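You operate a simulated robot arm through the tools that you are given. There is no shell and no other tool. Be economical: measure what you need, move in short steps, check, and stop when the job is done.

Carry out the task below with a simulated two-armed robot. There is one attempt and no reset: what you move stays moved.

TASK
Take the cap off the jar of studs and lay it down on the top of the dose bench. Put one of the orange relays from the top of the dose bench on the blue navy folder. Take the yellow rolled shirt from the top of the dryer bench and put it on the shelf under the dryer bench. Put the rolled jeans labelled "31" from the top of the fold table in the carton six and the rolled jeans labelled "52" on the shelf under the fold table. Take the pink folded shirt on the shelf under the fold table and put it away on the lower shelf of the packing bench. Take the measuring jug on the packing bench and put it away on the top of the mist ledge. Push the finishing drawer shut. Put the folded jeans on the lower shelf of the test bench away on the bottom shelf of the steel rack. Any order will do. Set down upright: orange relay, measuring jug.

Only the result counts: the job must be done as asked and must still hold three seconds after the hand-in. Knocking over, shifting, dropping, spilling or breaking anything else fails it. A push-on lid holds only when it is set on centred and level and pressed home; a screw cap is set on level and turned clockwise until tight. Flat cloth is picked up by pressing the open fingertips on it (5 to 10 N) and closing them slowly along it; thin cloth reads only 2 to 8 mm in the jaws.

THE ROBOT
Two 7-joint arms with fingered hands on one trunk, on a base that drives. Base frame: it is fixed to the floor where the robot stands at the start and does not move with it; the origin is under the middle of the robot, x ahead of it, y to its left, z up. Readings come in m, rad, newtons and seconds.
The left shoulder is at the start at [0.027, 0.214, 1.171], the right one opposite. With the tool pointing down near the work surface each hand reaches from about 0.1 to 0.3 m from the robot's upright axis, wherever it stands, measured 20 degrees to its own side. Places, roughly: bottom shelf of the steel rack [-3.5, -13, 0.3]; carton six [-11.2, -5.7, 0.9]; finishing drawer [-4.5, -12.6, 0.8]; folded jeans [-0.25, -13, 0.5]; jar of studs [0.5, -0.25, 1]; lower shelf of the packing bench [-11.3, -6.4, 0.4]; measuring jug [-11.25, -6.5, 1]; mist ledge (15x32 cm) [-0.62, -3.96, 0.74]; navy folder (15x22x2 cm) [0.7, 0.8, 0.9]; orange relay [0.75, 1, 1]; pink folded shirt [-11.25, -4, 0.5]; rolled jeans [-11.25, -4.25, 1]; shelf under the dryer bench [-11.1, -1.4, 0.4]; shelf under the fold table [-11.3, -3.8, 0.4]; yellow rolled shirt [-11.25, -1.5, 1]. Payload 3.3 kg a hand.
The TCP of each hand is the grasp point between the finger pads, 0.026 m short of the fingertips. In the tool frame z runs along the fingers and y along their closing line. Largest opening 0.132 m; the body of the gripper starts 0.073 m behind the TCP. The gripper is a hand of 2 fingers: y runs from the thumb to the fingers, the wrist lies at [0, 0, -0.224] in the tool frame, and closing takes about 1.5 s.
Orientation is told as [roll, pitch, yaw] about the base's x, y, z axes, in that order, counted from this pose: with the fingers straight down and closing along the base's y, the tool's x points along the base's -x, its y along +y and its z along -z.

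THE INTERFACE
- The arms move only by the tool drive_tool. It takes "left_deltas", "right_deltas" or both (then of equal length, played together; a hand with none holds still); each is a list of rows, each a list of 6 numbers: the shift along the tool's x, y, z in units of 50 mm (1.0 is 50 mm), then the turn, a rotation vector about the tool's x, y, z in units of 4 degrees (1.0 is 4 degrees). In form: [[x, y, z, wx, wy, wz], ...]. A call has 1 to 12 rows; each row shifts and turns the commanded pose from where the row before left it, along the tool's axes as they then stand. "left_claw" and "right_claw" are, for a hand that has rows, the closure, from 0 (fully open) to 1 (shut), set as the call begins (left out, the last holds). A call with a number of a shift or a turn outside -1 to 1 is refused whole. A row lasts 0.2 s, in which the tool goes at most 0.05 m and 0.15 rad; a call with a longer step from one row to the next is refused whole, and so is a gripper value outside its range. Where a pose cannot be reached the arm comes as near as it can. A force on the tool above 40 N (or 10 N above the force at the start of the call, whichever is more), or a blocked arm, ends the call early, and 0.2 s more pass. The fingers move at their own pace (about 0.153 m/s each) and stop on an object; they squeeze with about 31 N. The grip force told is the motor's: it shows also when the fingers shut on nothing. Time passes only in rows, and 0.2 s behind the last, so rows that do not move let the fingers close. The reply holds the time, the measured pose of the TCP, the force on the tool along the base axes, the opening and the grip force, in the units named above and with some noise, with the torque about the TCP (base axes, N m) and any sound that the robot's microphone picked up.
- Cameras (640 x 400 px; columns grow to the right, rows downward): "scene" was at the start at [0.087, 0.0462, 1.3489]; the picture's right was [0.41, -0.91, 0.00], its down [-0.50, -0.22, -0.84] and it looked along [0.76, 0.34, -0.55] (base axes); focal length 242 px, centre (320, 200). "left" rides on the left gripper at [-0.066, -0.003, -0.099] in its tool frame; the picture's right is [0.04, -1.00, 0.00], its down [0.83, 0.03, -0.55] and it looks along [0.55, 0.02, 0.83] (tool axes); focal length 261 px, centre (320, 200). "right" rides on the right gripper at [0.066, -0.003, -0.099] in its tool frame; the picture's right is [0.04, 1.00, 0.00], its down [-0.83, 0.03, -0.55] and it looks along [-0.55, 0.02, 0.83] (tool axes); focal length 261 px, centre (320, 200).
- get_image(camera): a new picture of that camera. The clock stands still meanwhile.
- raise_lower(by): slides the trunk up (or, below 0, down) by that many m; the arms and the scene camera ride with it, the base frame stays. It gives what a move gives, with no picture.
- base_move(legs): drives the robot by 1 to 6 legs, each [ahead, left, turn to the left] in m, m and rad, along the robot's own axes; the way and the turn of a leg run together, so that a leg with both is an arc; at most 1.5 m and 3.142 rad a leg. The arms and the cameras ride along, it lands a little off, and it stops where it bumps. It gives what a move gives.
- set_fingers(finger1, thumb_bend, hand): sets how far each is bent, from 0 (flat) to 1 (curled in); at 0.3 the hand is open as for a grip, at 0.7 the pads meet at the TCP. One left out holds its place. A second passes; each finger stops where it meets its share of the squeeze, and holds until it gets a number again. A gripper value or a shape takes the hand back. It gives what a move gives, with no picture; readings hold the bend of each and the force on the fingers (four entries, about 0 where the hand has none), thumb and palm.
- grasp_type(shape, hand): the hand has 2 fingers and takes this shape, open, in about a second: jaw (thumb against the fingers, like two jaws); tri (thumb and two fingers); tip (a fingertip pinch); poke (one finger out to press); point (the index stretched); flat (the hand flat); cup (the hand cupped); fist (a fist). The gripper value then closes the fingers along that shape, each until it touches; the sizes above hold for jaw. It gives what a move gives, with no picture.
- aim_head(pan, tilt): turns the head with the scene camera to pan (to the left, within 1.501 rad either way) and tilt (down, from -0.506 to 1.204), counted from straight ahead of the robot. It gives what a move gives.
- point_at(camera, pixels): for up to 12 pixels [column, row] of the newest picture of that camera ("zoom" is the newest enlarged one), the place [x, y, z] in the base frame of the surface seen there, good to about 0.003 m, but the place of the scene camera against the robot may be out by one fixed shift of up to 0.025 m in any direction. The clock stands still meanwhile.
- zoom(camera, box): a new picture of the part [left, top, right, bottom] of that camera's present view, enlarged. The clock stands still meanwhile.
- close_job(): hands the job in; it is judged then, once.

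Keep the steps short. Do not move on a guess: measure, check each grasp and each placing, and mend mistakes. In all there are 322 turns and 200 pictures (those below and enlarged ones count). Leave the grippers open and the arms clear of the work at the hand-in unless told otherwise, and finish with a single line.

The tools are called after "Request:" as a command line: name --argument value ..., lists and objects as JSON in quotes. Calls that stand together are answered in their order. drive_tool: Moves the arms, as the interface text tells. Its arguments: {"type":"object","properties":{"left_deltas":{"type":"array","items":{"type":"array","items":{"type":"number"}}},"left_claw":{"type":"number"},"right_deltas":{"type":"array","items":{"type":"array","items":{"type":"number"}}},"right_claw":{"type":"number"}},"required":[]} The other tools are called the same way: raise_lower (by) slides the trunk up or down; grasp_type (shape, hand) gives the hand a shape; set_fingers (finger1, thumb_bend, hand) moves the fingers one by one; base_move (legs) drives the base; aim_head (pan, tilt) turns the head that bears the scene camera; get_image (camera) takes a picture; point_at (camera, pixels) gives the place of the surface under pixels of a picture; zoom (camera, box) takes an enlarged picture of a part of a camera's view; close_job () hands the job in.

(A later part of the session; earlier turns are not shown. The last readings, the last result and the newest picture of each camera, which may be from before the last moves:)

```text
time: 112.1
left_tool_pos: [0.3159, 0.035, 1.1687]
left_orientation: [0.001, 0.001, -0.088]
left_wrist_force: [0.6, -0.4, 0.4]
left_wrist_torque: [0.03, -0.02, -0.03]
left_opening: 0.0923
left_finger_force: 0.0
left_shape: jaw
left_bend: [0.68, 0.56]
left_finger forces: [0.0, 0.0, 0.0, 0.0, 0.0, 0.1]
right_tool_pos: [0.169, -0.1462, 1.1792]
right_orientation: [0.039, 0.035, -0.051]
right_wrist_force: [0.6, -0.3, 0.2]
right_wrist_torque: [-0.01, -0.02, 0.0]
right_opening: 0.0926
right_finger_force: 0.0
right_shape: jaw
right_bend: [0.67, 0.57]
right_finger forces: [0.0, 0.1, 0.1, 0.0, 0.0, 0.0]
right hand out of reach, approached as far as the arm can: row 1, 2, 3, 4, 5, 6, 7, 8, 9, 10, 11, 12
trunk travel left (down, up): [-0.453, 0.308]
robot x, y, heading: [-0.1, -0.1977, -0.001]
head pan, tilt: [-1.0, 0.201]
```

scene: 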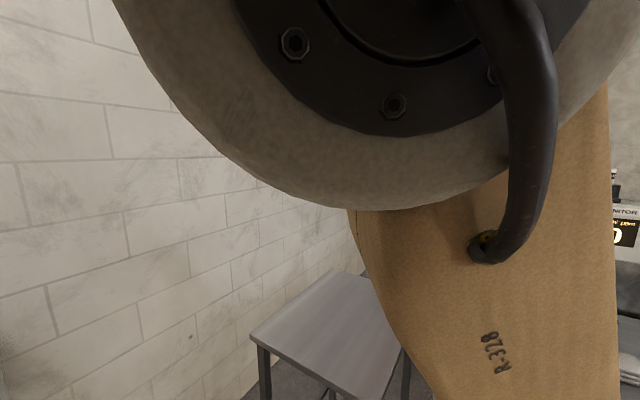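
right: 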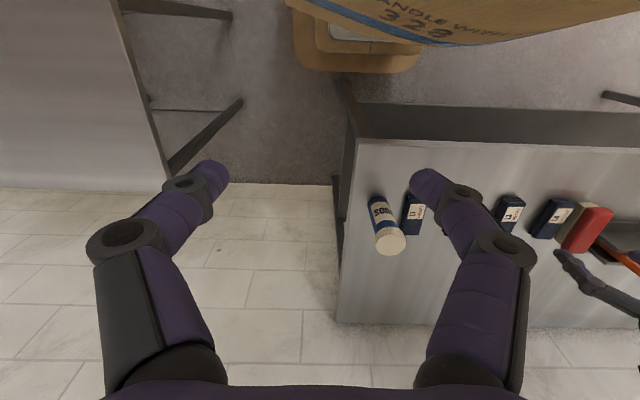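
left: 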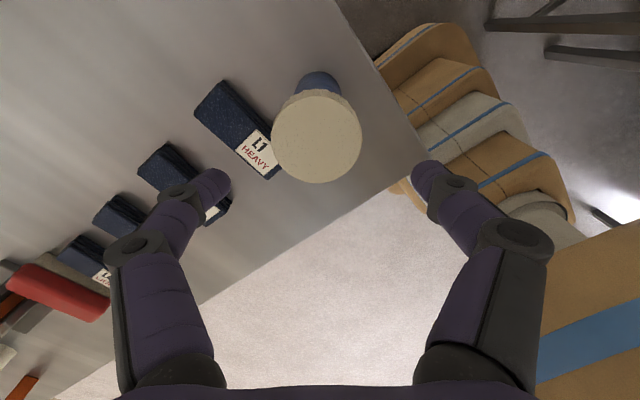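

In yaw −0.9…−2.6 the right arm moves freely, and that is its natural side. I'll turn it back to about −2.6.

Request:
drive_tool --right_deltas '[[0, 0, 0, 0, 0, 1], [0, 0, 0, 0, 0, 1], [0, 0, 0, 0, 0, 1], [0, 0, 0, 0, 0, 1], [0, 0, 0, 0, 0, 1], [0, 0, 0, 0, 0, 1], [0, 0, 0, 0, 0, 1], [0, 0, 0, 0, 0, 1], [0, 0, 0, 0, 0, 1], [0, 0, 0, 0, 0, 1], [0, 0, 0, 0, 0, 1], [0, 0, 0, 0, 0, 1]]'

Request:
drive_tool --right_deltas '[[0, 0, 0, 0, 0, 1], [0, 0, 0, 0, 0, 1], [0, 0, 0, 0, 0, 1], [0, 0, 0, 0, 0, 1], [0, 0, 0, 0, 0, 1], [0, 0, 0, 0, 0, 1], [0, 0, 0, 0, 0, 1], [0, 0, 0, 0, 0, 1], [0, 0, 0, 0, 0, 1], [0, 0, 0, 0, 0, 1], [0, 0, 0, 0, 0, 1], [0, 0, 0, 0, 0, 1]]'

Request:
drive_tool --right_deltas '[[0, 0, 0, 0, 0, 1], [0, 0, 0, 0, 0, 1], [0, 0, 0, 0, 0, 1], [0, 0, 0, 0, 0, 1], [0, 0, 0, 0, 0, 1], [0, 0, 0, 0, 0, 1], [0, 0, 0, 0, 0, 1], [0, 0, 0, 0, 0, 1], [0, 0, 0, 0, 0, 1], [0, 0, 0, 0, 0, 1], [0, 0, 0, 0, 0, 1], [0, 0, 0, 0, 0, 1]]'

Request:
drive_tool --right_deltas '[[0, 0, 0, 0, 0, 1], [0, 0, 0, 0, 0, 1], [0, 0, 0, 0, 0, 1], [0, 0, 0, 0, 0, 1], [0, 0, 0, 0, 0, 1], [0, 0, 0, 0, 0, 1], [0, 0, 0.4, 0, 0, 0], [0, 0, 0.4, 0, 0, 0], [0, 0, 0, 0, 0, 0]]'

```text
time: 114.7
left_tool_pos: [0.3155, 0.0349, 1.1693]
left_orientation: [0.001, -0.002, -0.086]
left_wrist_force: [0.0, 0.2, -0.2]
left_wrist_torque: [0.05, -0.01, 0.03]
left_opening: 0.0923
left_finger_force: 0.0
left_shape: jaw
left_bend: [0.68, 0.56]
left_finger forces: [0.0, 0.0, 0.1, 0.0, 0.1, 0.0]
right_tool_pos: [0.1687, -0.1441, 1.1743]
right_orientation: [-0.008, 0.046, -0.886]
right_wrist_force: [0.0, 0.2, 0.8]
right_wrist_torque: [0.0, 0.02, 0.0]
right_opening: 0.0926
right_finger_force: 0.0
right_shape: jaw
right_bend: [0.67, 0.57]
right_finger forces: [0.0, 0.0, 0.0, 0.0, 0.1, 0.1]
trunk travel left (down, up): [-0.453, 0.308]
robot x, y, heading: [-0.0952, -0.2015, 0.003]
head pan, tilt: [-1.0, 0.201]
```

```text
time: 117.3
left_tool_pos: [0.3152, 0.0351, 1.169]
left_orientation: [0.0, 0.0, -0.088]
left_wrist_force: [-0.2, 0.0, -0.1]
left_wrist_torque: [0.01, -0.06, 0.0]
left_opening: 0.0922
left_finger_force: 0.0
left_shape: jaw
left_bend: [0.68, 0.56]
left_finger forces: [0.1, 0.1, 0.2, 0.0, 0.0, 0.0]
right_tool_pos: [0.1687, -0.1458, 1.1744]
right_orientation: [-0.039, 0.027, -1.726]
right_wrist_force: [0.0, -0.1, 0.0]
right_wrist_torque: [-0.02, 0.01, 0.01]
right_opening: 0.0924
right_finger_force: 0.1
right_shape: jaw
right_bend: [0.67, 0.57]
right_finger forces: [0.1, 0.0, 0.0, 0.1, 0.0, 0.0]
trunk travel left (down, up): [-0.453, 0.308]
robot x, y, heading: [-0.0987, -0.197, 0.0]
head pan, tilt: [-1.0, 0.201]
```

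```text
time: 119.9
left_tool_pos: [0.3159, 0.0344, 1.1694]
left_orientation: [-0.002, -0.002, -0.085]
left_wrist_force: [-0.3, -0.1, -0.4]
left_wrist_torque: [-0.03, -0.01, -0.04]
left_opening: 0.0924
left_finger_force: 0.1
left_shape: jaw
left_bend: [0.68, 0.56]
left_finger forces: [0.0, 0.0, 0.0, 0.1, 0.1, 0.0]
right_tool_pos: [0.1679, -0.1454, 1.1752]
right_orientation: [-0.047, -0.012, -2.562]
right_wrist_force: [0.1, 0.0, 0.4]
right_wrist_torque: [-0.01, -0.02, 0.02]
right_opening: 0.0924
right_finger_force: 0.0
right_shape: jaw
right_bend: [0.67, 0.57]
right_finger forces: [0.0, 0.0, 0.0, 0.1, 0.0, 0.1]
trunk travel left (down, up): [-0.453, 0.308]
robot x, y, heading: [-0.1037, -0.1962, -0.002]
head pan, tilt: [-1.0, 0.201]
```

```text
time: 121.9
left_tool_pos: [0.3151, 0.0346, 1.1678]
left_orientation: [-0.001, -0.002, -0.088]
left_wrist_force: [-0.7, -0.8, -0.8]
left_wrist_torque: [-0.01, -0.03, 0.0]
left_opening: 0.0922
left_finger_force: 0.0
left_shape: jaw
left_bend: [0.68, 0.56]
left_finger forces: [0.0, 0.1, 0.0, 0.1, 0.0, 0.0]
right_tool_pos: [0.1672, -0.1434, 1.1348]
right_orientation: [-0.036, -0.031, -2.979]
right_wrist_force: [-0.5, -0.5, 0.0]
right_wrist_torque: [0.01, -0.01, -0.03]
right_opening: 0.0927
right_finger_force: 0.0
right_shape: jaw
right_bend: [0.67, 0.57]
right_finger forces: [0.1, 0.1, 0.0, 0.1, 0.0, 0.1]
trunk travel left (down, up): [-0.453, 0.308]
robot x, y, heading: [-0.1004, -0.1963, 0.002]
head pan, tilt: [-1.0, 0.201]
```

The right arm is now natural at yaw −2.98, with tool x ≈ +x and tool y ≈ −y. I'll test forward and outward motion: forward 0.12 m, right 0.15 m.

Request:
drive_tool --right_deltas '[[0.5, 0, 0, 0, 0, 0], [0.5, 0, 0, 0, 0, 0], [0.5, 0, 0, 0, 0, 0], [0.5, 0, 0, 0, 0, 0], [0.4, 0, 0, 0, 0, 0], [0, 0.6, 0, 0, 0, 0], [0, 0.6, 0, 0, 0, 0], [0, 0.6, 0, 0, 0, 0], [0, 0.6, 0, 0, 0, 0], [0, 0.6, 0, 0, 0, 0]]'

```text
time: 124.1
left_tool_pos: [0.3163, 0.0329, 1.169]
left_orientation: [-0.001, -0.001, -0.088]
left_wrist_force: [-0.6, 0.3, -0.3]
left_wrist_torque: [0.04, -0.01, -0.02]
left_opening: 0.0922
left_finger_force: 0.1
left_shape: jaw
left_bend: [0.68, 0.56]
left_finger forces: [0.0, 0.1, 0.0, 0.0, 0.0, 0.1]
right_tool_pos: [0.2707, -0.2937, 1.1265]
right_orientation: [-0.037, -0.029, -2.981]
right_wrist_force: [0.0, -0.4, 0.0]
right_wrist_torque: [-0.01, 0.0, 0.04]
right_opening: 0.0925
right_finger_force: 0.1
right_shape: jaw
right_bend: [0.67, 0.57]
right_finger forces: [0.1, 0.0, 0.0, 0.1, 0.0, 0.0]
right hand out of reach, approached as far as the arm can: row 3, 4, 5
trunk travel left (down, up): [-0.453, 0.308]
robot x, y, heading: [-0.0983, -0.2009, 0.003]
head pan, tilt: [-1.0, 0.201]
```

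The right arm now behaves like the left one. To hold the jar with the camera out of the way, the holding hand must be tilted 60° or more. I'll lower the trunk 0.12 m and test the forward tilt of the right hand here, in front of the table.

Request:
raise_lower --by -0.12

Request:
drive_tool --right_deltas '[[0, 0, -0.3, 0, 1, 0], [0, 0, -0.3, 0, 1, 0], [0, 0, 0, 0, 1, 0], [0, 0, 0, 0, 1, 0], [0, 0, 0, 0, 1, 0], [0, 0, 0, 0, 1, 0], [0, 0, 0, 0, 1, 0], [0, 0, 0, 0, 1, 0], [0, 0, 0, 0, 1, 0], [0, 0, 0, 0, 1, 0], [0, 0, 0, 0, 1, 0], [0, 0, 0, 0, 1, 0]]'

```text
time: 125.6
left_tool_pos: [0.3162, 0.0346, 1.0495]
left_orientation: [0.0, -0.002, -0.087]
left_wrist_force: [-0.8, 0.2, -0.3]
left_wrist_torque: [0.0, 0.01, -0.02]
left_opening: 0.0923
left_finger_force: 0.1
left_shape: jaw
left_bend: [0.68, 0.56]
left_finger forces: [0.0, 0.0, 0.1, 0.0, 0.0, 0.1]
right_tool_pos: [0.271, -0.292, 1.0077]
right_orientation: [-0.039, -0.029, -2.981]
right_wrist_force: [-0.3, 0.9, -0.5]
right_wrist_torque: [-0.01, -0.01, 0.0]
right_opening: 0.0925
right_finger_force: 0.0
right_shape: jaw
right_bend: [0.67, 0.57]
right_finger forces: [0.0, 0.1, 0.0, 0.1, 0.0, 0.0]
trunk travel left (down, up): [-0.333, 0.428]
robot x, y, heading: [-0.1007, -0.1987, 0.001]
head pan, tilt: [-1.0, 0.201]
```

```text
time: 128.2
left_tool_pos: [0.3156, 0.0342, 1.0491]
left_orientation: [-0.001, -0.002, -0.086]
left_wrist_force: [0.7, -0.6, -0.3]
left_wrist_torque: [0.0, 0.02, 0.01]
left_opening: 0.0921
left_finger_force: 0.2
left_shape: jaw
left_bend: [0.68, 0.56]
left_finger forces: [0.1, 0.1, 0.1, 0.1, 0.0, 0.0]
right_tool_pos: [0.2711, -0.2931, 1.0374]
right_orientation: [-0.054, 0.81, -3.022]
right_wrist_force: [0.0, -0.2, -0.1]
right_wrist_torque: [-0.04, -0.01, 0.02]
right_opening: 0.0925
right_finger_force: 0.0
right_shape: jaw
right_bend: [0.67, 0.57]
right_finger forces: [0.0, 0.1, 0.0, 0.0, 0.1, 0.1]
trunk travel left (down, up): [-0.333, 0.428]
robot x, y, heading: [-0.0992, -0.1996, -0.001]
head pan, tilt: [-1.0, 0.201]
```

46° was reached with no complaint. I'll tilt on.

Request:
drive_tool --right_deltas '[[0, 0, 0, 0, 1, 0], [0, 0, 0, 0, 1, 0], [0, 0, 0, 0, 1, 0], [0, 0, 0, 0, 1, 0], [0, 0, 0, 0, 1, 0], [0, 0, 0, 0, 1, 0], [0, 0, 0, 0, 0, 0]]'

```text
time: 129.8
left_tool_pos: [0.3153, 0.0339, 1.0491]
left_orientation: [0.0, -0.001, -0.086]
left_wrist_force: [0.7, -0.2, -0.2]
left_wrist_torque: [0.01, -0.01, 0.0]
left_opening: 0.0924
left_finger_force: 0.2
left_shape: jaw
left_bend: [0.68, 0.56]
left_finger forces: [0.0, 0.0, 0.0, 0.0, 0.0, 0.1]
right_tool_pos: [0.2862, -0.2771, 1.0609]
right_orientation: [-0.108, 1.225, -3.085]
right_wrist_force: [-0.2, -1.0, 0.3]
right_wrist_torque: [0.04, 0.01, 0.01]
right_opening: 0.0926
right_finger_force: 0.1
right_shape: jaw
right_bend: [0.67, 0.57]
right_finger forces: [0.1, 0.0, 0.1, 0.0, 0.0, 0.0]
right hand out of reach, approached as far as the arm can: row 4, 5, 6
trunk travel left (down, up): [-0.333, 0.428]
robot x, y, heading: [-0.1003, -0.1978, 0.001]
head pan, tilt: [-1.0, 0.201]
```

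A 70° tilt works with the trunk lowered. Next I'll raise the left hand 0.12 m, so it stays clear when the trunk drops, and drive the base nearer.

Request:
drive_tool --left_deltas '[[0, -0.4, -0.6, 0, 0, 0], [0, -0.4, -0.6, 0, 0, 0], [0, 0, -0.6, 0, 0, 0], [0, 0, -0.6, 0, 0, 0], [0, 0, 0, 0, 0, 0]]'

Request:
base_move --legs '[[0.08, -0.015, 0]]'

Request:
raise_lower --by -0.1

Request:
get_image --camera "right"

```text
time: 131.0
left_tool_pos: [0.2982, 0.0039, 1.0908]
left_orientation: [-0.002, -0.006, -0.09]
left_wrist_force: [-0.2, 0.3, 0.4]
left_wrist_torque: [0.03, 0.0, -0.01]
left_opening: 0.0923
left_finger_force: 0.2
left_shape: jaw
left_bend: [0.68, 0.56]
left_finger forces: [0.1, 0.0, 0.0, 0.0, 0.0, 0.0]
left hand out of reach, approached as far as the arm can: row 1, 2, 3, 4
right_tool_pos: [0.2866, -0.2774, 1.0611]
right_orientation: [-0.108, 1.226, -3.085]
right_wrist_force: [0.3, -0.4, 0.5]
right_wrist_torque: [0.0, -0.01, 0.06]
right_opening: 0.0923
right_finger_force: 0.0
right_shape: jaw
right_bend: [0.67, 0.57]
right_finger forces: [0.0, 0.0, 0.1, 0.0, 0.0, 0.0]
trunk travel left (down, up): [-0.333, 0.428]
robot x, y, heading: [-0.0972, -0.1959, -0.003]
head pan, tilt: [-1.0, 0.201]
```

```text
time: 132.1
left_tool_pos: [0.3793, -0.0087, 1.0893]
left_orientation: [-0.001, -0.002, -0.087]
left_wrist_force: [0.1, 0.4, -1.3]
left_wrist_torque: [0.0, 0.02, 0.01]
left_opening: 0.0921
left_finger_force: 0.1
left_shape: jaw
left_bend: [0.68, 0.56]
left_finger forces: [0.1, 0.0, 0.0, 0.0, 0.0, 0.0]
right_tool_pos: [0.367, -0.2907, 1.0603]
right_orientation: [-0.109, 1.222, -3.082]
right_wrist_force: [-0.3, -0.3, 0.5]
right_wrist_torque: [-0.04, -0.03, 0.01]
right_opening: 0.0927
right_finger_force: 0.0
right_shape: jaw
right_bend: [0.67, 0.57]
right_finger forces: [0.1, 0.0, 0.1, 0.0, 0.0, 0.0]
trunk travel left (down, up): [-0.333, 0.428]
robot x, y, heading: [-0.0194, -0.2112, 0.002]
head pan, tilt: [-1.0, 0.201]
```

```text
time: 133.4
left_tool_pos: [0.3771, -0.0086, 0.99]
left_orientation: [-0.001, -0.006, -0.089]
left_wrist_force: [0.4, 0.1, 0.0]
left_wrist_torque: [-0.04, -0.04, -0.01]
left_opening: 0.0923
left_finger_force: 0.1
left_shape: jaw
left_bend: [0.68, 0.56]
left_finger forces: [0.0, 0.0, 0.0, 0.0, 0.0, 0.1]
right_tool_pos: [0.3786, -0.2914, 0.939]
right_orientation: [-0.123, 1.161, -3.099]
right_wrist_force: [-0.6, 0.4, -0.9]
right_wrist_torque: [0.01, 0.01, 0.0]
right_opening: 0.0925
right_finger_force: 0.0
right_shape: jaw
right_bend: [0.67, 0.57]
right_finger forces: [0.0, 0.1, 0.0, 0.1, 0.0, 0.0]
trunk travel left (down, up): [-0.233, 0.528]
robot x, y, heading: [-0.0199, -0.2137, 0.001]
head pan, tilt: [-1.0, 0.201]
```

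```text
176 pictures are left
```

right: 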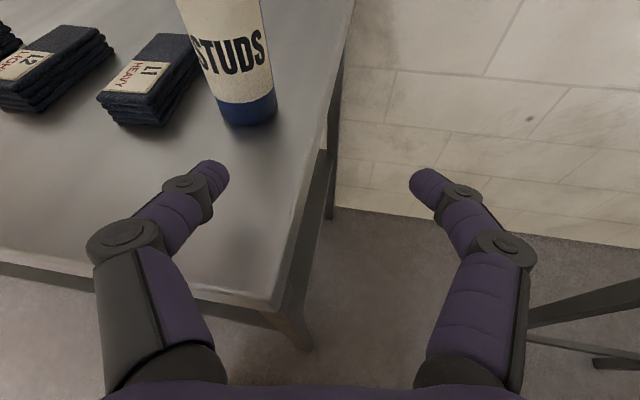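

The right hand is tilted 66°, facing the jar but 6 cm too far right. I'll move it to a pre-grasp at (0.399,-0.228,0.986).

Request:
drive_tool --right_deltas '[[0.345, -0.415, 0.067, 0, 0, 0], [0.345, -0.415, 0.067, 0, 0, 0], [0.345, -0.415, 0.067, 0, 0, 0], [0, 0, 0, 0, 0, 0]]'

Request:
get_image --camera "right"

```text
time: 134.4
left_tool_pos: [0.3765, -0.0087, 0.9901]
left_orientation: [0.0, -0.006, -0.088]
left_wrist_force: [-0.2, 0.1, 0.6]
left_wrist_torque: [-0.03, 0.0, -0.02]
left_opening: 0.0921
left_finger_force: 0.0
left_shape: jaw
left_bend: [0.68, 0.56]
left_finger forces: [0.0, 0.0, 0.0, 0.0, 0.0, 0.1]
right_tool_pos: [0.4053, -0.2357, 0.9785]
right_orientation: [-0.073, 1.15, -3.076]
right_wrist_force: [-0.3, 0.0, 0.4]
right_wrist_torque: [-0.03, 0.02, 0.0]
right_opening: 0.0924
right_finger_force: 0.0
right_shape: jaw
right_bend: [0.67, 0.57]
right_finger forces: [0.0, 0.0, 0.0, 0.0, 0.0, 0.0]
trunk travel left (down, up): [-0.233, 0.528]
robot x, y, heading: [-0.0224, -0.2133, -0.003]
head pan, tilt: [-1.0, 0.201]
```

```text
175 pictures are left
```

right: 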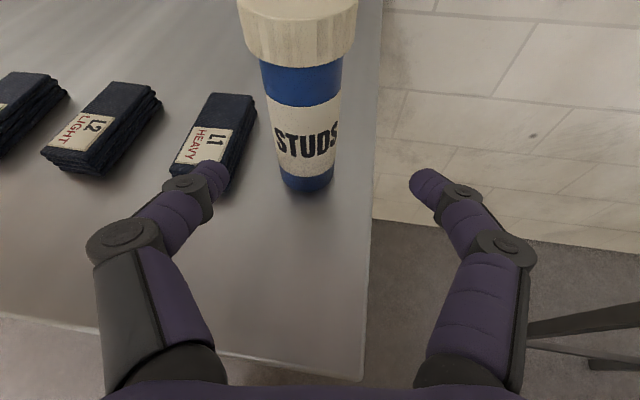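

The jar lies between the fingertips. I'll drive the base 6 cm forward, which straddles the jar.

Request:
base_move --legs '[[0.06, 0, 0]]'

Request:
get_image --camera "right"

```text
time: 135.4
left_tool_pos: [0.4387, -0.0094, 0.9893]
left_orientation: [0.0, -0.004, -0.087]
left_wrist_force: [0.1, 0.3, 0.2]
left_wrist_torque: [0.02, 0.0, 0.02]
left_opening: 0.0924
left_finger_force: 0.0
left_shape: jaw
left_bend: [0.68, 0.56]
left_finger forces: [0.0, 0.0, 0.0, 0.1, 0.0, 0.0]
right_tool_pos: [0.4663, -0.235, 0.9765]
right_orientation: [-0.086, 1.149, -3.089]
right_wrist_force: [0.6, 0.3, 0.4]
right_wrist_torque: [0.01, -0.01, 0.0]
right_opening: 0.0924
right_finger_force: 0.0
right_shape: jaw
right_bend: [0.67, 0.57]
right_finger forces: [0.1, 0.0, 0.0, 0.1, 0.0, 0.1]
trunk travel left (down, up): [-0.233, 0.528]
robot x, y, heading: [0.0399, -0.2128, -0.004]
head pan, tilt: [-1.0, 0.201]
```

```text
174 pictures are left
```

right: 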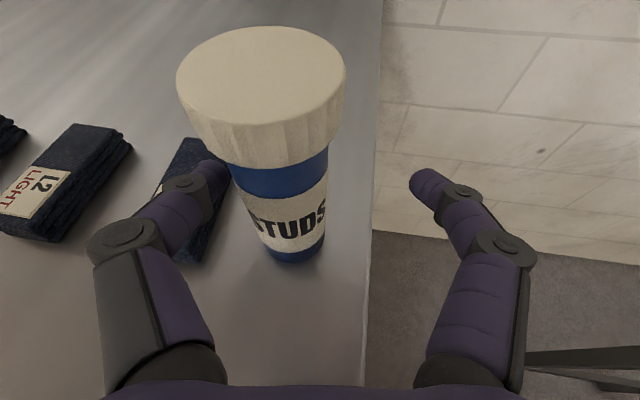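

I'll centre on the jar at (0.480,-0.213,0.950) and close gently on its body.

Request:
drive_tool --right_deltas '[[-0.18, -0.19, 0.26, 0, 0, 0], [-0.18, -0.19, 0.26, 0, 0, 0], [0, 0, 0, 0, 0, 0]]'

Request:
drive_tool --right_deltas '[[0, 0, 0, 0, 0, 0], [0, 0, 0, 0, 0, 0], [0, 0, 0, 0, 0, 0], [0, 0, 0, 0, 0, 0], [0, 0, 0, 0, 0, 0]]' --right_claw 1.0

Request:
aim_head --pan 0.0 --tilt 0.6

Request:
get_image --camera "scene"

```text
time: 136.2
left_tool_pos: [0.4378, -0.0103, 0.9902]
left_orientation: [0.002, -0.006, -0.089]
left_wrist_force: [0.2, 0.2, 0.1]
left_wrist_torque: [-0.02, 0.02, 0.02]
left_opening: 0.0922
left_finger_force: 0.1
left_shape: jaw
left_bend: [0.68, 0.56]
left_finger forces: [0.0, 0.0, 0.0, 0.1, 0.0, 0.1]
right_tool_pos: [0.4809, -0.2153, 0.9512]
right_orientation: [-0.089, 1.146, -3.096]
right_wrist_force: [1.0, 0.5, 0.2]
right_wrist_torque: [-0.01, 0.02, 0.02]
right_opening: 0.0928
right_finger_force: 0.0
right_shape: jaw
right_bend: [0.67, 0.57]
right_finger forces: [0.0, 0.1, 0.0, 0.1, 0.0, 0.0]
trunk travel left (down, up): [-0.233, 0.528]
robot x, y, heading: [0.0387, -0.2153, 0.002]
head pan, tilt: [-1.0, 0.201]
```

```text
time: 137.4
left_tool_pos: [0.4385, -0.0099, 0.9902]
left_orientation: [0.0, -0.005, -0.089]
left_wrist_force: [0.3, 0.2, 0.3]
left_wrist_torque: [-0.03, 0.0, -0.01]
left_opening: 0.0922
left_finger_force: 0.0
left_shape: jaw
left_bend: [0.68, 0.56]
left_finger forces: [0.0, 0.0, 0.0, 0.0, 0.1, 0.0]
right_tool_pos: [0.4826, -0.2164, 0.9513]
right_orientation: [-0.082, 1.15, -3.092]
right_wrist_force: [0.3, -0.3, 0.2]
right_wrist_torque: [-0.02, -0.01, -0.02]
right_opening: 0.006
right_finger_force: 31.4
right_shape: jaw
right_bend: [0.73, 0.72]
right_finger forces: [0.1, 0.1, 0.0, 0.1, 0.1, 0.1]
trunk travel left (down, up): [-0.233, 0.528]
robot x, y, heading: [0.0422, -0.2126, 0.001]
head pan, tilt: [-1.0, 0.201]
```

```text
time: 138.7
left_tool_pos: [0.4366, -0.0094, 0.9903]
left_orientation: [0.002, -0.006, -0.089]
left_wrist_force: [0.2, 0.0, -0.3]
left_wrist_torque: [0.0, 0.0, 0.02]
left_opening: 0.0926
left_finger_force: 0.0
left_shape: jaw
left_bend: [0.68, 0.56]
left_finger forces: [0.0, 0.0, 0.0, 0.0, 0.0, 0.0]
right_tool_pos: [0.4801, -0.2135, 0.9524]
right_orientation: [-0.082, 1.148, -3.085]
right_wrist_force: [-0.1, 0.2, 0.0]
right_wrist_torque: [-0.05, 0.02, 0.03]
right_opening: 0.0062
right_finger_force: 31.0
right_shape: jaw
right_bend: [0.73, 0.72]
right_finger forces: [0.0, 0.1, 0.1, 0.0, 0.0, 0.0]
trunk travel left (down, up): [-0.233, 0.528]
robot x, y, heading: [0.0403, -0.2143, -0.0]
head pan, tilt: [0.0, 0.6]
```

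```text
173 pictures are left
```

scene: 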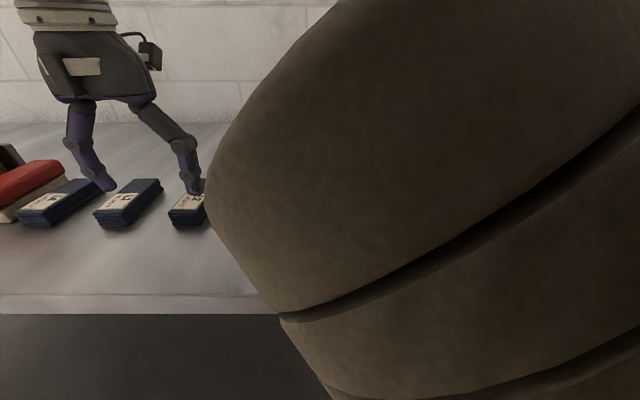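

The fingers shut on nothing. I'll look with the right camera to find the jar.

Request:
get_image --camera "right"

```text
172 pictures are left
```

right: 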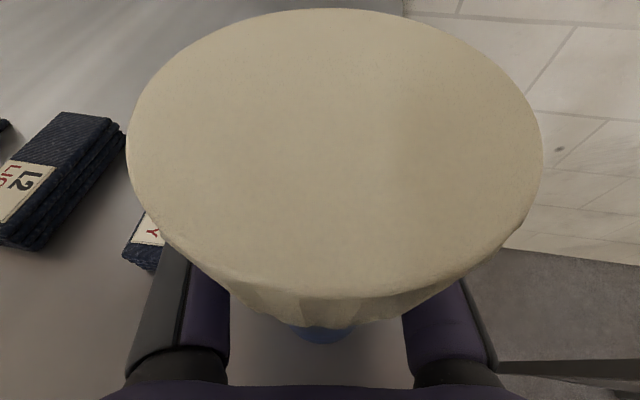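

The jar still stands, now close under the camera and nearer the palm than expected. I'll measure the cap.

Request:
point_at --camera "right" --pixels '[[330, 150], [330, 20], [330, 280], [140, 150], [530, 150], [320, 335]]'

```text
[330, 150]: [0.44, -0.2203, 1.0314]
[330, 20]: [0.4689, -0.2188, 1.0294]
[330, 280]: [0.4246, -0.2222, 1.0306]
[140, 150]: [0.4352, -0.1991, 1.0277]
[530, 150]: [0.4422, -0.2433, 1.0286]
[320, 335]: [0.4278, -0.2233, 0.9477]
```

The jar got squeezed back toward the palm and now has its centre at about (0.447,-0.221), still upright. I'll open and re-measure.

Request:
drive_tool --right_deltas '[[0, 0, 0, 0, 0, 0], [0, 0, 0, 0, 0, 0], [0, 0, 0, 0, 0, 0], [0, 0, 0, 0, 0, 0]]' --right_claw 0.3

Request:
get_image --camera "right"

Request:
point_at --camera "right" --pixels '[[330, 150], [330, 20], [330, 280], [140, 150], [530, 150], [320, 335]]'

```text
time: 139.7
left_tool_pos: [0.438, -0.0094, 0.9899]
left_orientation: [-0.001, -0.005, -0.088]
left_wrist_force: [0.0, 0.3, -0.4]
left_wrist_torque: [0.0, -0.02, 0.01]
left_opening: 0.092
left_finger_force: 0.0
left_shape: jaw
left_bend: [0.68, 0.56]
left_finger forces: [0.1, 0.0, 0.0, 0.0, 0.0, 0.0]
right_tool_pos: [0.4796, -0.2143, 0.9523]
right_orientation: [-0.084, 1.148, -3.088]
right_wrist_force: [0.0, -0.6, 0.0]
right_wrist_torque: [0.01, -0.02, 0.02]
right_opening: 0.092
right_finger_force: 0.0
right_shape: jaw
right_bend: [0.68, 0.56]
right_finger forces: [0.0, 0.1, 0.0, 0.0, 0.0, 0.0]
trunk travel left (down, up): [-0.233, 0.528]
robot x, y, heading: [0.0417, -0.2128, 0.001]
head pan, tilt: [0.0, 0.6]
```

```text
171 pictures are left
```

right: 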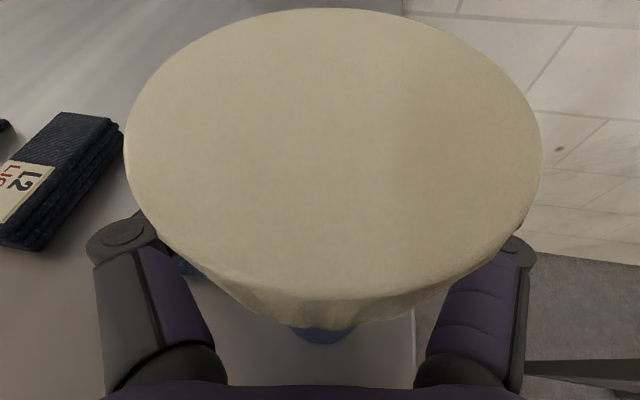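

```text
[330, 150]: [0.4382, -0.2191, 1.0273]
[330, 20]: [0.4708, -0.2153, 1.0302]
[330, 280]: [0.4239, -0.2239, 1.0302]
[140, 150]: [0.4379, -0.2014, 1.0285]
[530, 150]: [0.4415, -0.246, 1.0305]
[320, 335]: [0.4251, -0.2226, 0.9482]
```

The centre is confirmed at (0.447,-0.221). I'll retreat so that the grasp point sits on it, then close.

Request:
drive_tool --right_deltas '[[-0.135, 0.015, -0.305, 0, 0, 0], [-0.135, 0.015, -0.305, 0, 0, 0], [0, 0, 0, 0, 0, 0]]'

Request:
get_image --camera "right"

```text
time: 140.5
left_tool_pos: [0.437, -0.011, 0.9891]
left_orientation: [-0.001, -0.005, -0.09]
left_wrist_force: [0.6, -0.5, 1.1]
left_wrist_torque: [-0.03, -0.01, -0.03]
left_opening: 0.0921
left_finger_force: 0.1
left_shape: jaw
left_bend: [0.68, 0.56]
left_finger forces: [0.0, 0.0, 0.0, 0.0, 0.1, 0.0]
right_tool_pos: [0.4535, -0.2262, 0.947]
right_orientation: [-0.093, 1.135, -3.115]
right_wrist_force: [0.2, -0.8, 0.4]
right_wrist_torque: [0.0, -0.03, 0.0]
right_opening: 0.0919
right_finger_force: 0.1
right_shape: jaw
right_bend: [0.68, 0.56]
right_finger forces: [0.0, 0.1, 0.0, 0.0, 0.0, 0.0]
trunk travel left (down, up): [-0.233, 0.528]
robot x, y, heading: [0.0394, -0.2124, 0.002]
head pan, tilt: [0.0, 0.6]
```

```text
170 pictures are left
```

right: 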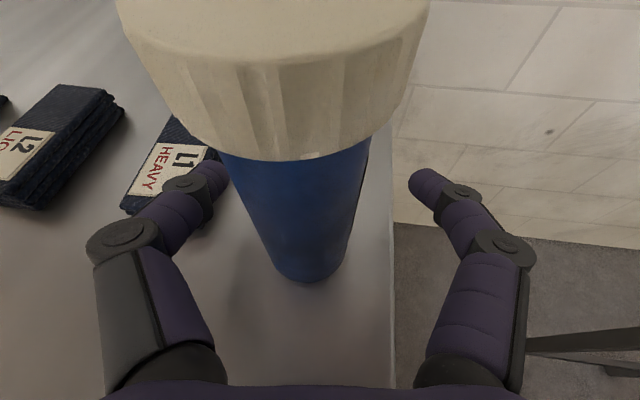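

Request:
point_at --camera "right" --pixels '[[300, 200], [310, 270], [235, 200], [355, 200], [290, 100], [310, 240]]'

```text
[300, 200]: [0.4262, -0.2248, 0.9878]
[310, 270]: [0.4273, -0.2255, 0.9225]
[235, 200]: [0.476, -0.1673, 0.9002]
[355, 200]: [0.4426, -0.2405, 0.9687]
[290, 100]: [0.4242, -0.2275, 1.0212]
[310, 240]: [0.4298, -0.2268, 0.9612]
```

The front of the body is at x≈0.4275, so the centre is (0.447,-0.224). I'll back off 6 mm more and close.

Request:
drive_tool --right_deltas '[[0.05, 0, -0.16, 0, 0, 0], [0, 0, 0, 0, 0, 0]]'

Request:
drive_tool --right_deltas '[[0, 0, 0, 0, 0, 0], [0, 0, 0, 0, 0, 0], [0, 0, 0, 0, 0, 0], [0, 0, 0, 0, 0, 0], [0, 0, 0, 0, 0, 0]]' --right_claw 1.0

Request:
get_image --camera "right"

```text
time: 141.1
left_tool_pos: [0.4372, -0.0104, 0.9901]
left_orientation: [0.001, -0.005, -0.09]
left_wrist_force: [0.9, -0.8, 0.1]
left_wrist_torque: [-0.02, -0.01, 0.01]
left_opening: 0.0923
left_finger_force: 0.0
left_shape: jaw
left_bend: [0.68, 0.56]
left_finger forces: [0.0, 0.0, 0.1, 0.0, 0.0, 0.0]
right_tool_pos: [0.4535, -0.2381, 0.9488]
right_orientation: [-0.057, 1.136, -3.109]
right_wrist_force: [0.1, -0.6, 0.1]
right_wrist_torque: [-0.03, -0.01, -0.01]
right_opening: 0.0921
right_finger_force: 0.0
right_shape: jaw
right_bend: [0.68, 0.56]
right_finger forces: [0.0, 0.1, 0.0, 0.0, 0.0, 0.1]
trunk travel left (down, up): [-0.233, 0.528]
robot x, y, heading: [0.0381, -0.2157, -0.002]
head pan, tilt: [0.0, 0.6]
```

```text
time: 142.3
left_tool_pos: [0.4382, -0.0104, 0.9901]
left_orientation: [0.001, -0.003, -0.088]
left_wrist_force: [-0.1, -0.3, 0.1]
left_wrist_torque: [0.01, 0.02, 0.0]
left_opening: 0.0922
left_finger_force: 0.0
left_shape: jaw
left_bend: [0.68, 0.56]
left_finger forces: [0.0, 0.0, 0.1, 0.0, 0.0, 0.0]
right_tool_pos: [0.4542, -0.2364, 0.9482]
right_orientation: [-0.049, 1.139, -3.1]
right_wrist_force: [0.2, -0.2, -0.3]
right_wrist_torque: [-0.04, 0.02, -0.03]
right_opening: 0.0117
right_finger_force: 31.1
right_shape: jaw
right_bend: [0.69, 0.73]
right_finger forces: [0.0, 0.1, 0.0, 0.0, 0.1, 0.0]
trunk travel left (down, up): [-0.233, 0.528]
robot x, y, heading: [0.0396, -0.2131, -0.002]
head pan, tilt: [0.0, 0.6]
```

```text
169 pictures are left
```

right: 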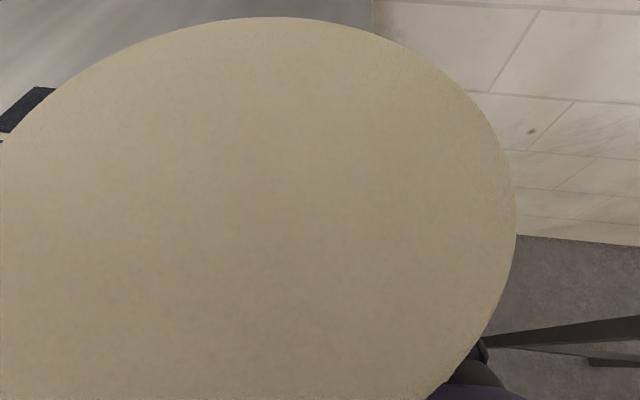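

It slipped toward the palm again: the hand could not retreat further, so the grasp point was still beyond the jar. I'll open and let the base back off instead, then re-measure.

Request:
drive_tool --right_deltas '[[0, 0, 0, 0, 0, 0], [0, 0, 0, 0, 0, 0], [0, 0, 0, 0, 0, 0], [0, 0, 0, 0, 0, 0]]' --right_claw 0.0

Request:
base_move --legs '[[-0.07, 0, 0]]'

Request:
get_image --camera "right"

```text
time: 143.3
left_tool_pos: [0.4381, -0.0092, 0.9902]
left_orientation: [0.001, -0.006, -0.089]
left_wrist_force: [-0.6, 0.1, -0.3]
left_wrist_torque: [-0.02, 0.01, 0.0]
left_opening: 0.0921
left_finger_force: 0.1
left_shape: jaw
left_bend: [0.68, 0.56]
left_finger forces: [0.0, 0.0, 0.1, 0.0, 0.1, 0.0]
right_tool_pos: [0.4533, -0.2362, 0.9493]
right_orientation: [-0.045, 1.139, -3.099]
right_wrist_force: [1.0, 0.7, 0.5]
right_wrist_torque: [-0.02, -0.01, 0.02]
right_opening: 0.1318
right_finger_force: 0.1
right_shape: jaw
right_bend: [0.3, 0.3]
right_finger forces: [0.0, 0.0, 0.1, 0.0, 0.1, 0.0]
trunk travel left (down, up): [-0.233, 0.528]
robot x, y, heading: [0.0372, -0.2096, -0.004]
head pan, tilt: [0.0, 0.6]
```

```text
time: 144.3
left_tool_pos: [0.3654, -0.0092, 0.9895]
left_orientation: [0.001, -0.006, -0.087]
left_wrist_force: [-0.4, 0.0, 1.0]
left_wrist_torque: [0.0, -0.02, 0.02]
left_opening: 0.0925
left_finger_force: 0.0
left_shape: jaw
left_bend: [0.68, 0.56]
left_finger forces: [0.0, 0.0, 0.0, 0.1, 0.0, 0.0]
right_tool_pos: [0.3819, -0.2366, 0.9497]
right_orientation: [-0.042, 1.139, -3.094]
right_wrist_force: [0.2, -0.1, 0.0]
right_wrist_torque: [0.01, 0.0, 0.0]
right_opening: 0.1319
right_finger_force: 0.0
right_shape: jaw
right_bend: [0.3, 0.3]
right_finger forces: [0.0, 0.0, 0.0, 0.0, 0.0, 0.0]
trunk travel left (down, up): [-0.233, 0.528]
robot x, y, heading: [-0.0338, -0.2141, 0.001]
head pan, tilt: [0.0, 0.6]
```

```text
168 pictures are left
```

right: 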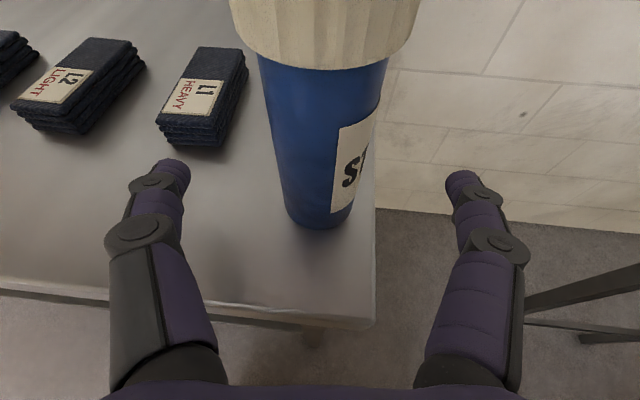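

Request:
point_at --camera "right" --pixels '[[320, 200], [325, 225], [272, 130], [375, 130], [320, 130], [320, 60], [370, 300], [300, 310]]'

```text
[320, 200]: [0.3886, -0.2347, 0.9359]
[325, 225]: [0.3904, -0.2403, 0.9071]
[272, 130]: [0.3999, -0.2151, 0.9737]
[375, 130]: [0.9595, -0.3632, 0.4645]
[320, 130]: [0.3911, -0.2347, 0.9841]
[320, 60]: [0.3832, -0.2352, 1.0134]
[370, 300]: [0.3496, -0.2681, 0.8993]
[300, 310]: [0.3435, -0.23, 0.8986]
```

The jar now stands at about (0.409,-0.235), 15 mm from the table's right edge. The closed fingers converge toward their tips, so I'll put the grasp point slightly short of the centre at x≈0.404 and close.

Request:
drive_tool --right_deltas '[[0.09, -0.02, 0.2, 0, 0, 0], [0.09, -0.02, 0.2, 0, 0, 0], [0, 0, 0, 0, 0, 0]]'

Request:
get_image --camera "right"

```text
time: 145.1
left_tool_pos: [0.3673, -0.0092, 0.9902]
left_orientation: [0.0, -0.005, -0.086]
left_wrist_force: [0.1, -0.1, 0.2]
left_wrist_torque: [-0.02, 0.02, 0.03]
left_opening: 0.0919
left_finger_force: 0.0
left_shape: jaw
left_bend: [0.68, 0.56]
left_finger forces: [0.0, 0.0, 0.0, 0.1, 0.0, 0.0]
right_tool_pos: [0.4054, -0.2316, 0.9491]
right_orientation: [-0.046, 1.14, -3.095]
right_wrist_force: [0.3, 0.2, 0.0]
right_wrist_torque: [0.03, 0.01, 0.01]
right_opening: 0.1319
right_finger_force: 0.1
right_shape: jaw
right_bend: [0.3, 0.3]
right_finger forces: [0.0, 0.0, 0.0, 0.1, 0.0, 0.0]
trunk travel left (down, up): [-0.233, 0.528]
robot x, y, heading: [-0.0329, -0.2137, -0.002]
head pan, tilt: [0.0, 0.6]
```

```text
167 pictures are left
```

right: 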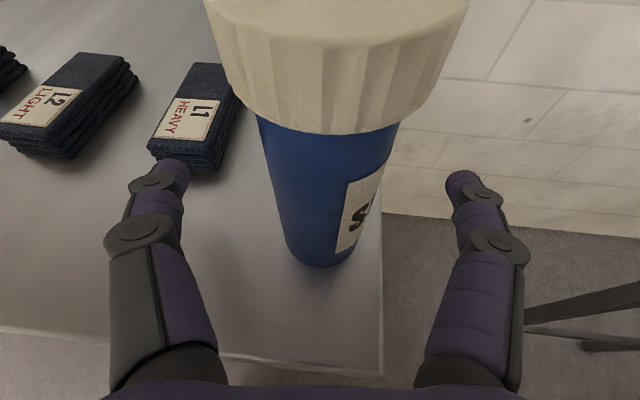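

The jar is centred between the fingers, at column ≈327. I'll close.

Request:
drive_tool --right_deltas '[[0, 0, 0, 0, 0, 0], [0, 0, 0, 0, 0, 0], [0, 0, 0, 0, 0, 0], [0, 0, 0, 0, 0, 0], [0, 0, 0, 0, 0, 0], [0, 0, 0, 0, 0, 0]]' --right_claw 1.0

Request:
get_image --camera "right"

```text
time: 146.5
left_tool_pos: [0.3667, -0.0096, 0.9901]
left_orientation: [0.0, -0.005, -0.088]
left_wrist_force: [-0.5, 0.4, 1.4]
left_wrist_torque: [0.01, 0.01, 0.0]
left_opening: 0.092
left_finger_force: 0.1
left_shape: jaw
left_bend: [0.68, 0.56]
left_finger forces: [0.0, 0.0, 0.0, 0.1, 0.1, 0.0]
right_tool_pos: [0.4051, -0.2324, 0.9489]
right_orientation: [-0.042, 1.138, -3.094]
right_wrist_force: [-1.0, -0.4, -1.6]
right_wrist_torque: [0.0, 0.01, 0.01]
right_opening: 0.0058
right_finger_force: 30.9
right_shape: jaw
right_bend: [0.74, 0.73]
right_finger forces: [0.8, 0.0, 0.0, 0.0, 1.1, 0.0]
trunk travel left (down, up): [-0.233, 0.528]
robot x, y, heading: [-0.0296, -0.213, 0.001]
head pan, tilt: [0.0, 0.6]
```

```text
166 pictures are left
```

right: 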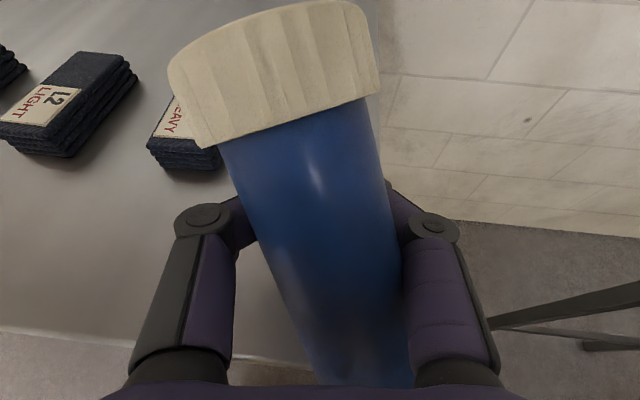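

The jar slipped palmward again and now leans inside the closed fingers. It is trapped, not fallen. Before moving I'll measure how it sits.

Request:
point_at --camera "right" --pixels '[[365, 375], [330, 370], [330, 300], [310, 200], [300, 140], [270, 60], [350, 20], [200, 100], [260, 340], [205, 130]]'

Request:
aim_head --pan -0.6 --tilt 1.0

Request:
get_image --camera "scene"

Request:
get_image --camera "left"

```text
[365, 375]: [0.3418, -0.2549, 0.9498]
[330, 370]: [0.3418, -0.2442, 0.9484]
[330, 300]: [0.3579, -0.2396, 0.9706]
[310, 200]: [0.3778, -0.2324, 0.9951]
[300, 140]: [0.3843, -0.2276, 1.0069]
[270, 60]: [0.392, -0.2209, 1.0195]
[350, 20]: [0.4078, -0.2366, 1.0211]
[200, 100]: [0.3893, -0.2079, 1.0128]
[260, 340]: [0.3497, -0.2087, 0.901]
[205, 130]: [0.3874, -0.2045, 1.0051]
```

```text
time: 147.5
left_tool_pos: [0.3668, -0.0095, 0.9901]
left_orientation: [0.0, -0.006, -0.089]
left_wrist_force: [1.0, -0.3, -0.8]
left_wrist_torque: [0.0, 0.02, 0.01]
left_opening: 0.0926
left_finger_force: 0.0
left_shape: jaw
left_bend: [0.68, 0.56]
left_finger forces: [0.1, 0.0, 0.0, 0.1, 0.1, 0.0]
right_tool_pos: [0.4066, -0.2346, 0.9477]
right_orientation: [-0.031, 1.134, -3.087]
right_wrist_force: [0.3, 0.3, -1.0]
right_wrist_torque: [-0.02, -0.01, 0.02]
right_opening: 0.0059
right_finger_force: 30.7
right_shape: jaw
right_bend: [0.74, 0.73]
right_finger forces: [0.6, 0.0, 0.0, 0.0, 0.9, 0.0]
trunk travel left (down, up): [-0.233, 0.528]
robot x, y, heading: [-0.034, -0.2106, -0.001]
head pan, tilt: [-0.6, 1.0]
```

```text
165 pictures are left
```

scene: 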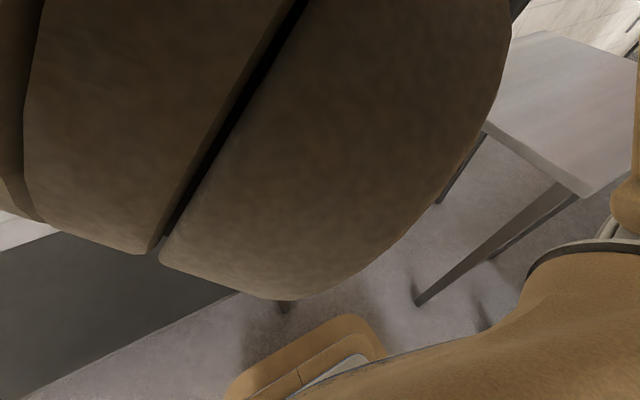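

```text
164 pictures are left
```

left: 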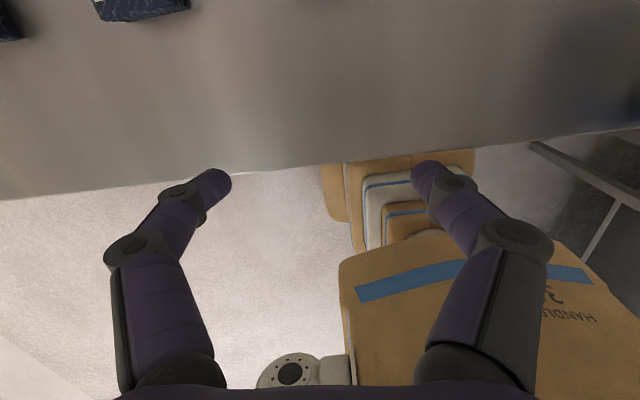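

The jar leans forward about 38°, cradled between the closed fingers and the palm, with its foot near the table's front edge. I'll raise the hand 2 cm slowly and see whether it comes along.

Request:
drive_tool --right_deltas '[[0.09, 0, -0.04, 0, 0, 0], [0.09, 0, -0.04, 0, 0, 0], [0.09, 0, -0.04, 0, 0, 0], [0.09, 0, -0.04, 0, 0, 0], [0, 0, 0, 0, 0, 0]]'

Request:
get_image --camera "right"

```text
time: 148.7
left_tool_pos: [0.3673, -0.0106, 0.9909]
left_orientation: [-0.001, -0.004, -0.087]
left_wrist_force: [-0.7, 0.2, 0.5]
left_wrist_torque: [0.01, 0.02, -0.04]
left_opening: 0.0924
left_finger_force: 0.0
left_shape: jaw
left_bend: [0.68, 0.56]
left_finger forces: [0.0, 0.1, 0.1, 0.0, 0.0, 0.1]
right_tool_pos: [0.4093, -0.2405, 0.9611]
right_orientation: [-0.018, 1.128, -3.091]
right_wrist_force: [0.6, -0.2, -0.8]
right_wrist_torque: [0.03, 0.04, 0.01]
right_opening: 0.0059
right_finger_force: 30.5
right_shape: jaw
right_bend: [0.74, 0.73]
right_finger forces: [0.4, 0.0, 0.0, 0.1, 0.4, 0.1]
trunk travel left (down, up): [-0.233, 0.528]
robot x, y, heading: [-0.0299, -0.2119, -0.002]
head pan, tilt: [-0.6, 1.0]
```

```text
163 pictures are left
```

right: 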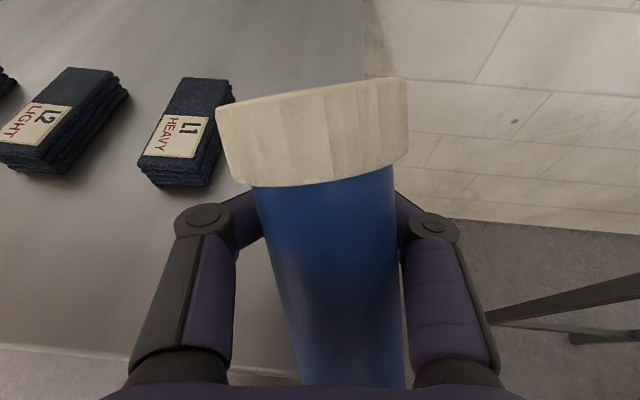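

The jar now hangs by its cap on the closed fingers. I'll raise the trunk 3 cm and check.

Request:
raise_lower --by 0.03

Request:
get_image --camera "right"

Request:
point_at --camera "right" --pixels '[[345, 375], [330, 300], [325, 200], [320, 150], [300, 100], [350, 80], [260, 340]]'

```text
time: 149.4
left_tool_pos: [0.3658, -0.0094, 1.0203]
left_orientation: [0.0, -0.005, -0.086]
left_wrist_force: [-0.8, 0.1, 0.0]
left_wrist_torque: [0.0, -0.01, 0.0]
left_opening: 0.092
left_finger_force: 0.0
left_shape: jaw
left_bend: [0.68, 0.56]
left_finger forces: [0.0, 0.1, 0.0, 0.0, 0.0, 0.0]
right_tool_pos: [0.4069, -0.235, 0.9982]
right_orientation: [-0.037, 1.139, -3.096]
right_wrist_force: [0.1, -0.2, -0.3]
right_wrist_torque: [0.03, 0.0, 0.0]
right_opening: 0.0058
right_finger_force: 30.8
right_shape: jaw
right_bend: [0.74, 0.73]
right_finger forces: [0.9, 0.1, 0.0, 0.0, 0.7, 0.0]
trunk travel left (down, up): [-0.263, 0.498]
robot x, y, heading: [-0.0274, -0.2125, -0.001]
head pan, tilt: [-0.6, 1.0]
```

```text
162 pictures are left
```

right: 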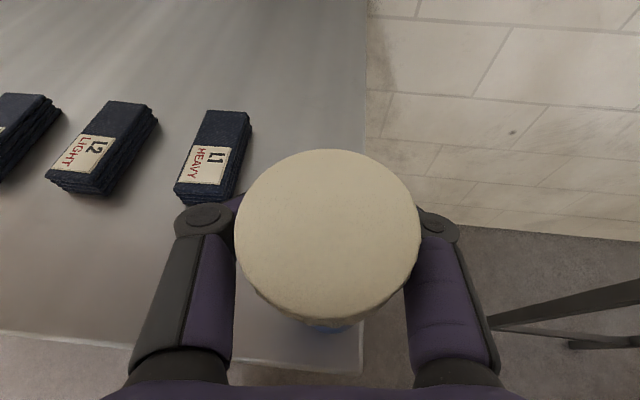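

```text
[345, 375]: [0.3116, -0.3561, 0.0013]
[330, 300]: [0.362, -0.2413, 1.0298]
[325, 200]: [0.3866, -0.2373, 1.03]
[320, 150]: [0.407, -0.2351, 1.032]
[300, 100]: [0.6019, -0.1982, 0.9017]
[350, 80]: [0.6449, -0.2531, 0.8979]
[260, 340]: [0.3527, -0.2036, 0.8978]
```

The jar has settled upright on the table inside the finger loop: cap top at z 1.03, centre about (0.385,-0.239). I'll open the fingers only narrowly, back the base off 3.5 cm so the jar sits toward the fingertips, and lower 4 cm.

Request:
drive_tool --right_deltas '[[0, 0, 0, 0, 0, 0], [0, 0, 0, 0, 0, 0], [0, 0, 0, 0, 0, 0]]' --right_claw 0.5

Request:
get_image --camera "right"

```text
time: 150.2
left_tool_pos: [0.3655, -0.0088, 1.0203]
left_orientation: [-0.002, -0.004, -0.086]
left_wrist_force: [0.4, -0.9, 0.5]
left_wrist_torque: [0.0, 0.01, 0.04]
left_opening: 0.0923
left_finger_force: 0.0
left_shape: jaw
left_bend: [0.68, 0.56]
left_finger forces: [0.0, 0.1, 0.0, 0.0, 0.0, 0.0]
right_tool_pos: [0.4054, -0.2335, 0.9983]
right_orientation: [-0.037, 1.137, -3.092]
right_wrist_force: [0.1, -0.3, -0.2]
right_wrist_torque: [-0.02, -0.01, 0.0]
right_opening: 0.0655
right_finger_force: 0.1
right_shape: jaw
right_bend: [0.73, 0.7]
right_finger forces: [0.1, 0.0, 0.0, 0.1, 0.0, 0.1]
trunk travel left (down, up): [-0.263, 0.498]
robot x, y, heading: [-0.0277, -0.2165, -0.0]
head pan, tilt: [-0.6, 1.0]
```

```text
161 pictures are left
```

right: 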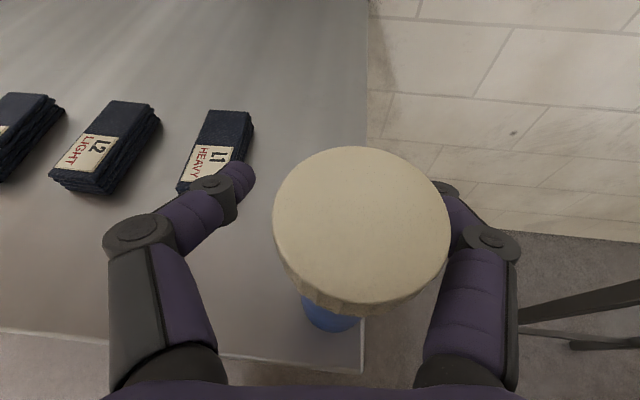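

Request:
point_at --camera "right" --pixels '[[361, 230], [361, 150], [361, 300], [276, 230], [446, 230], [330, 325], [363, 345], [355, 380]]'

```text
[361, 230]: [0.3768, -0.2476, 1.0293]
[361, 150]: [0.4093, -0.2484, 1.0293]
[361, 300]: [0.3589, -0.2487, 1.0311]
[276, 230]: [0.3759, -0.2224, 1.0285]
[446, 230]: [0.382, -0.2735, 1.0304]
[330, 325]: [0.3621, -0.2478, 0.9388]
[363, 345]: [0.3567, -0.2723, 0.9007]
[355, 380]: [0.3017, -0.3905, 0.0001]
```

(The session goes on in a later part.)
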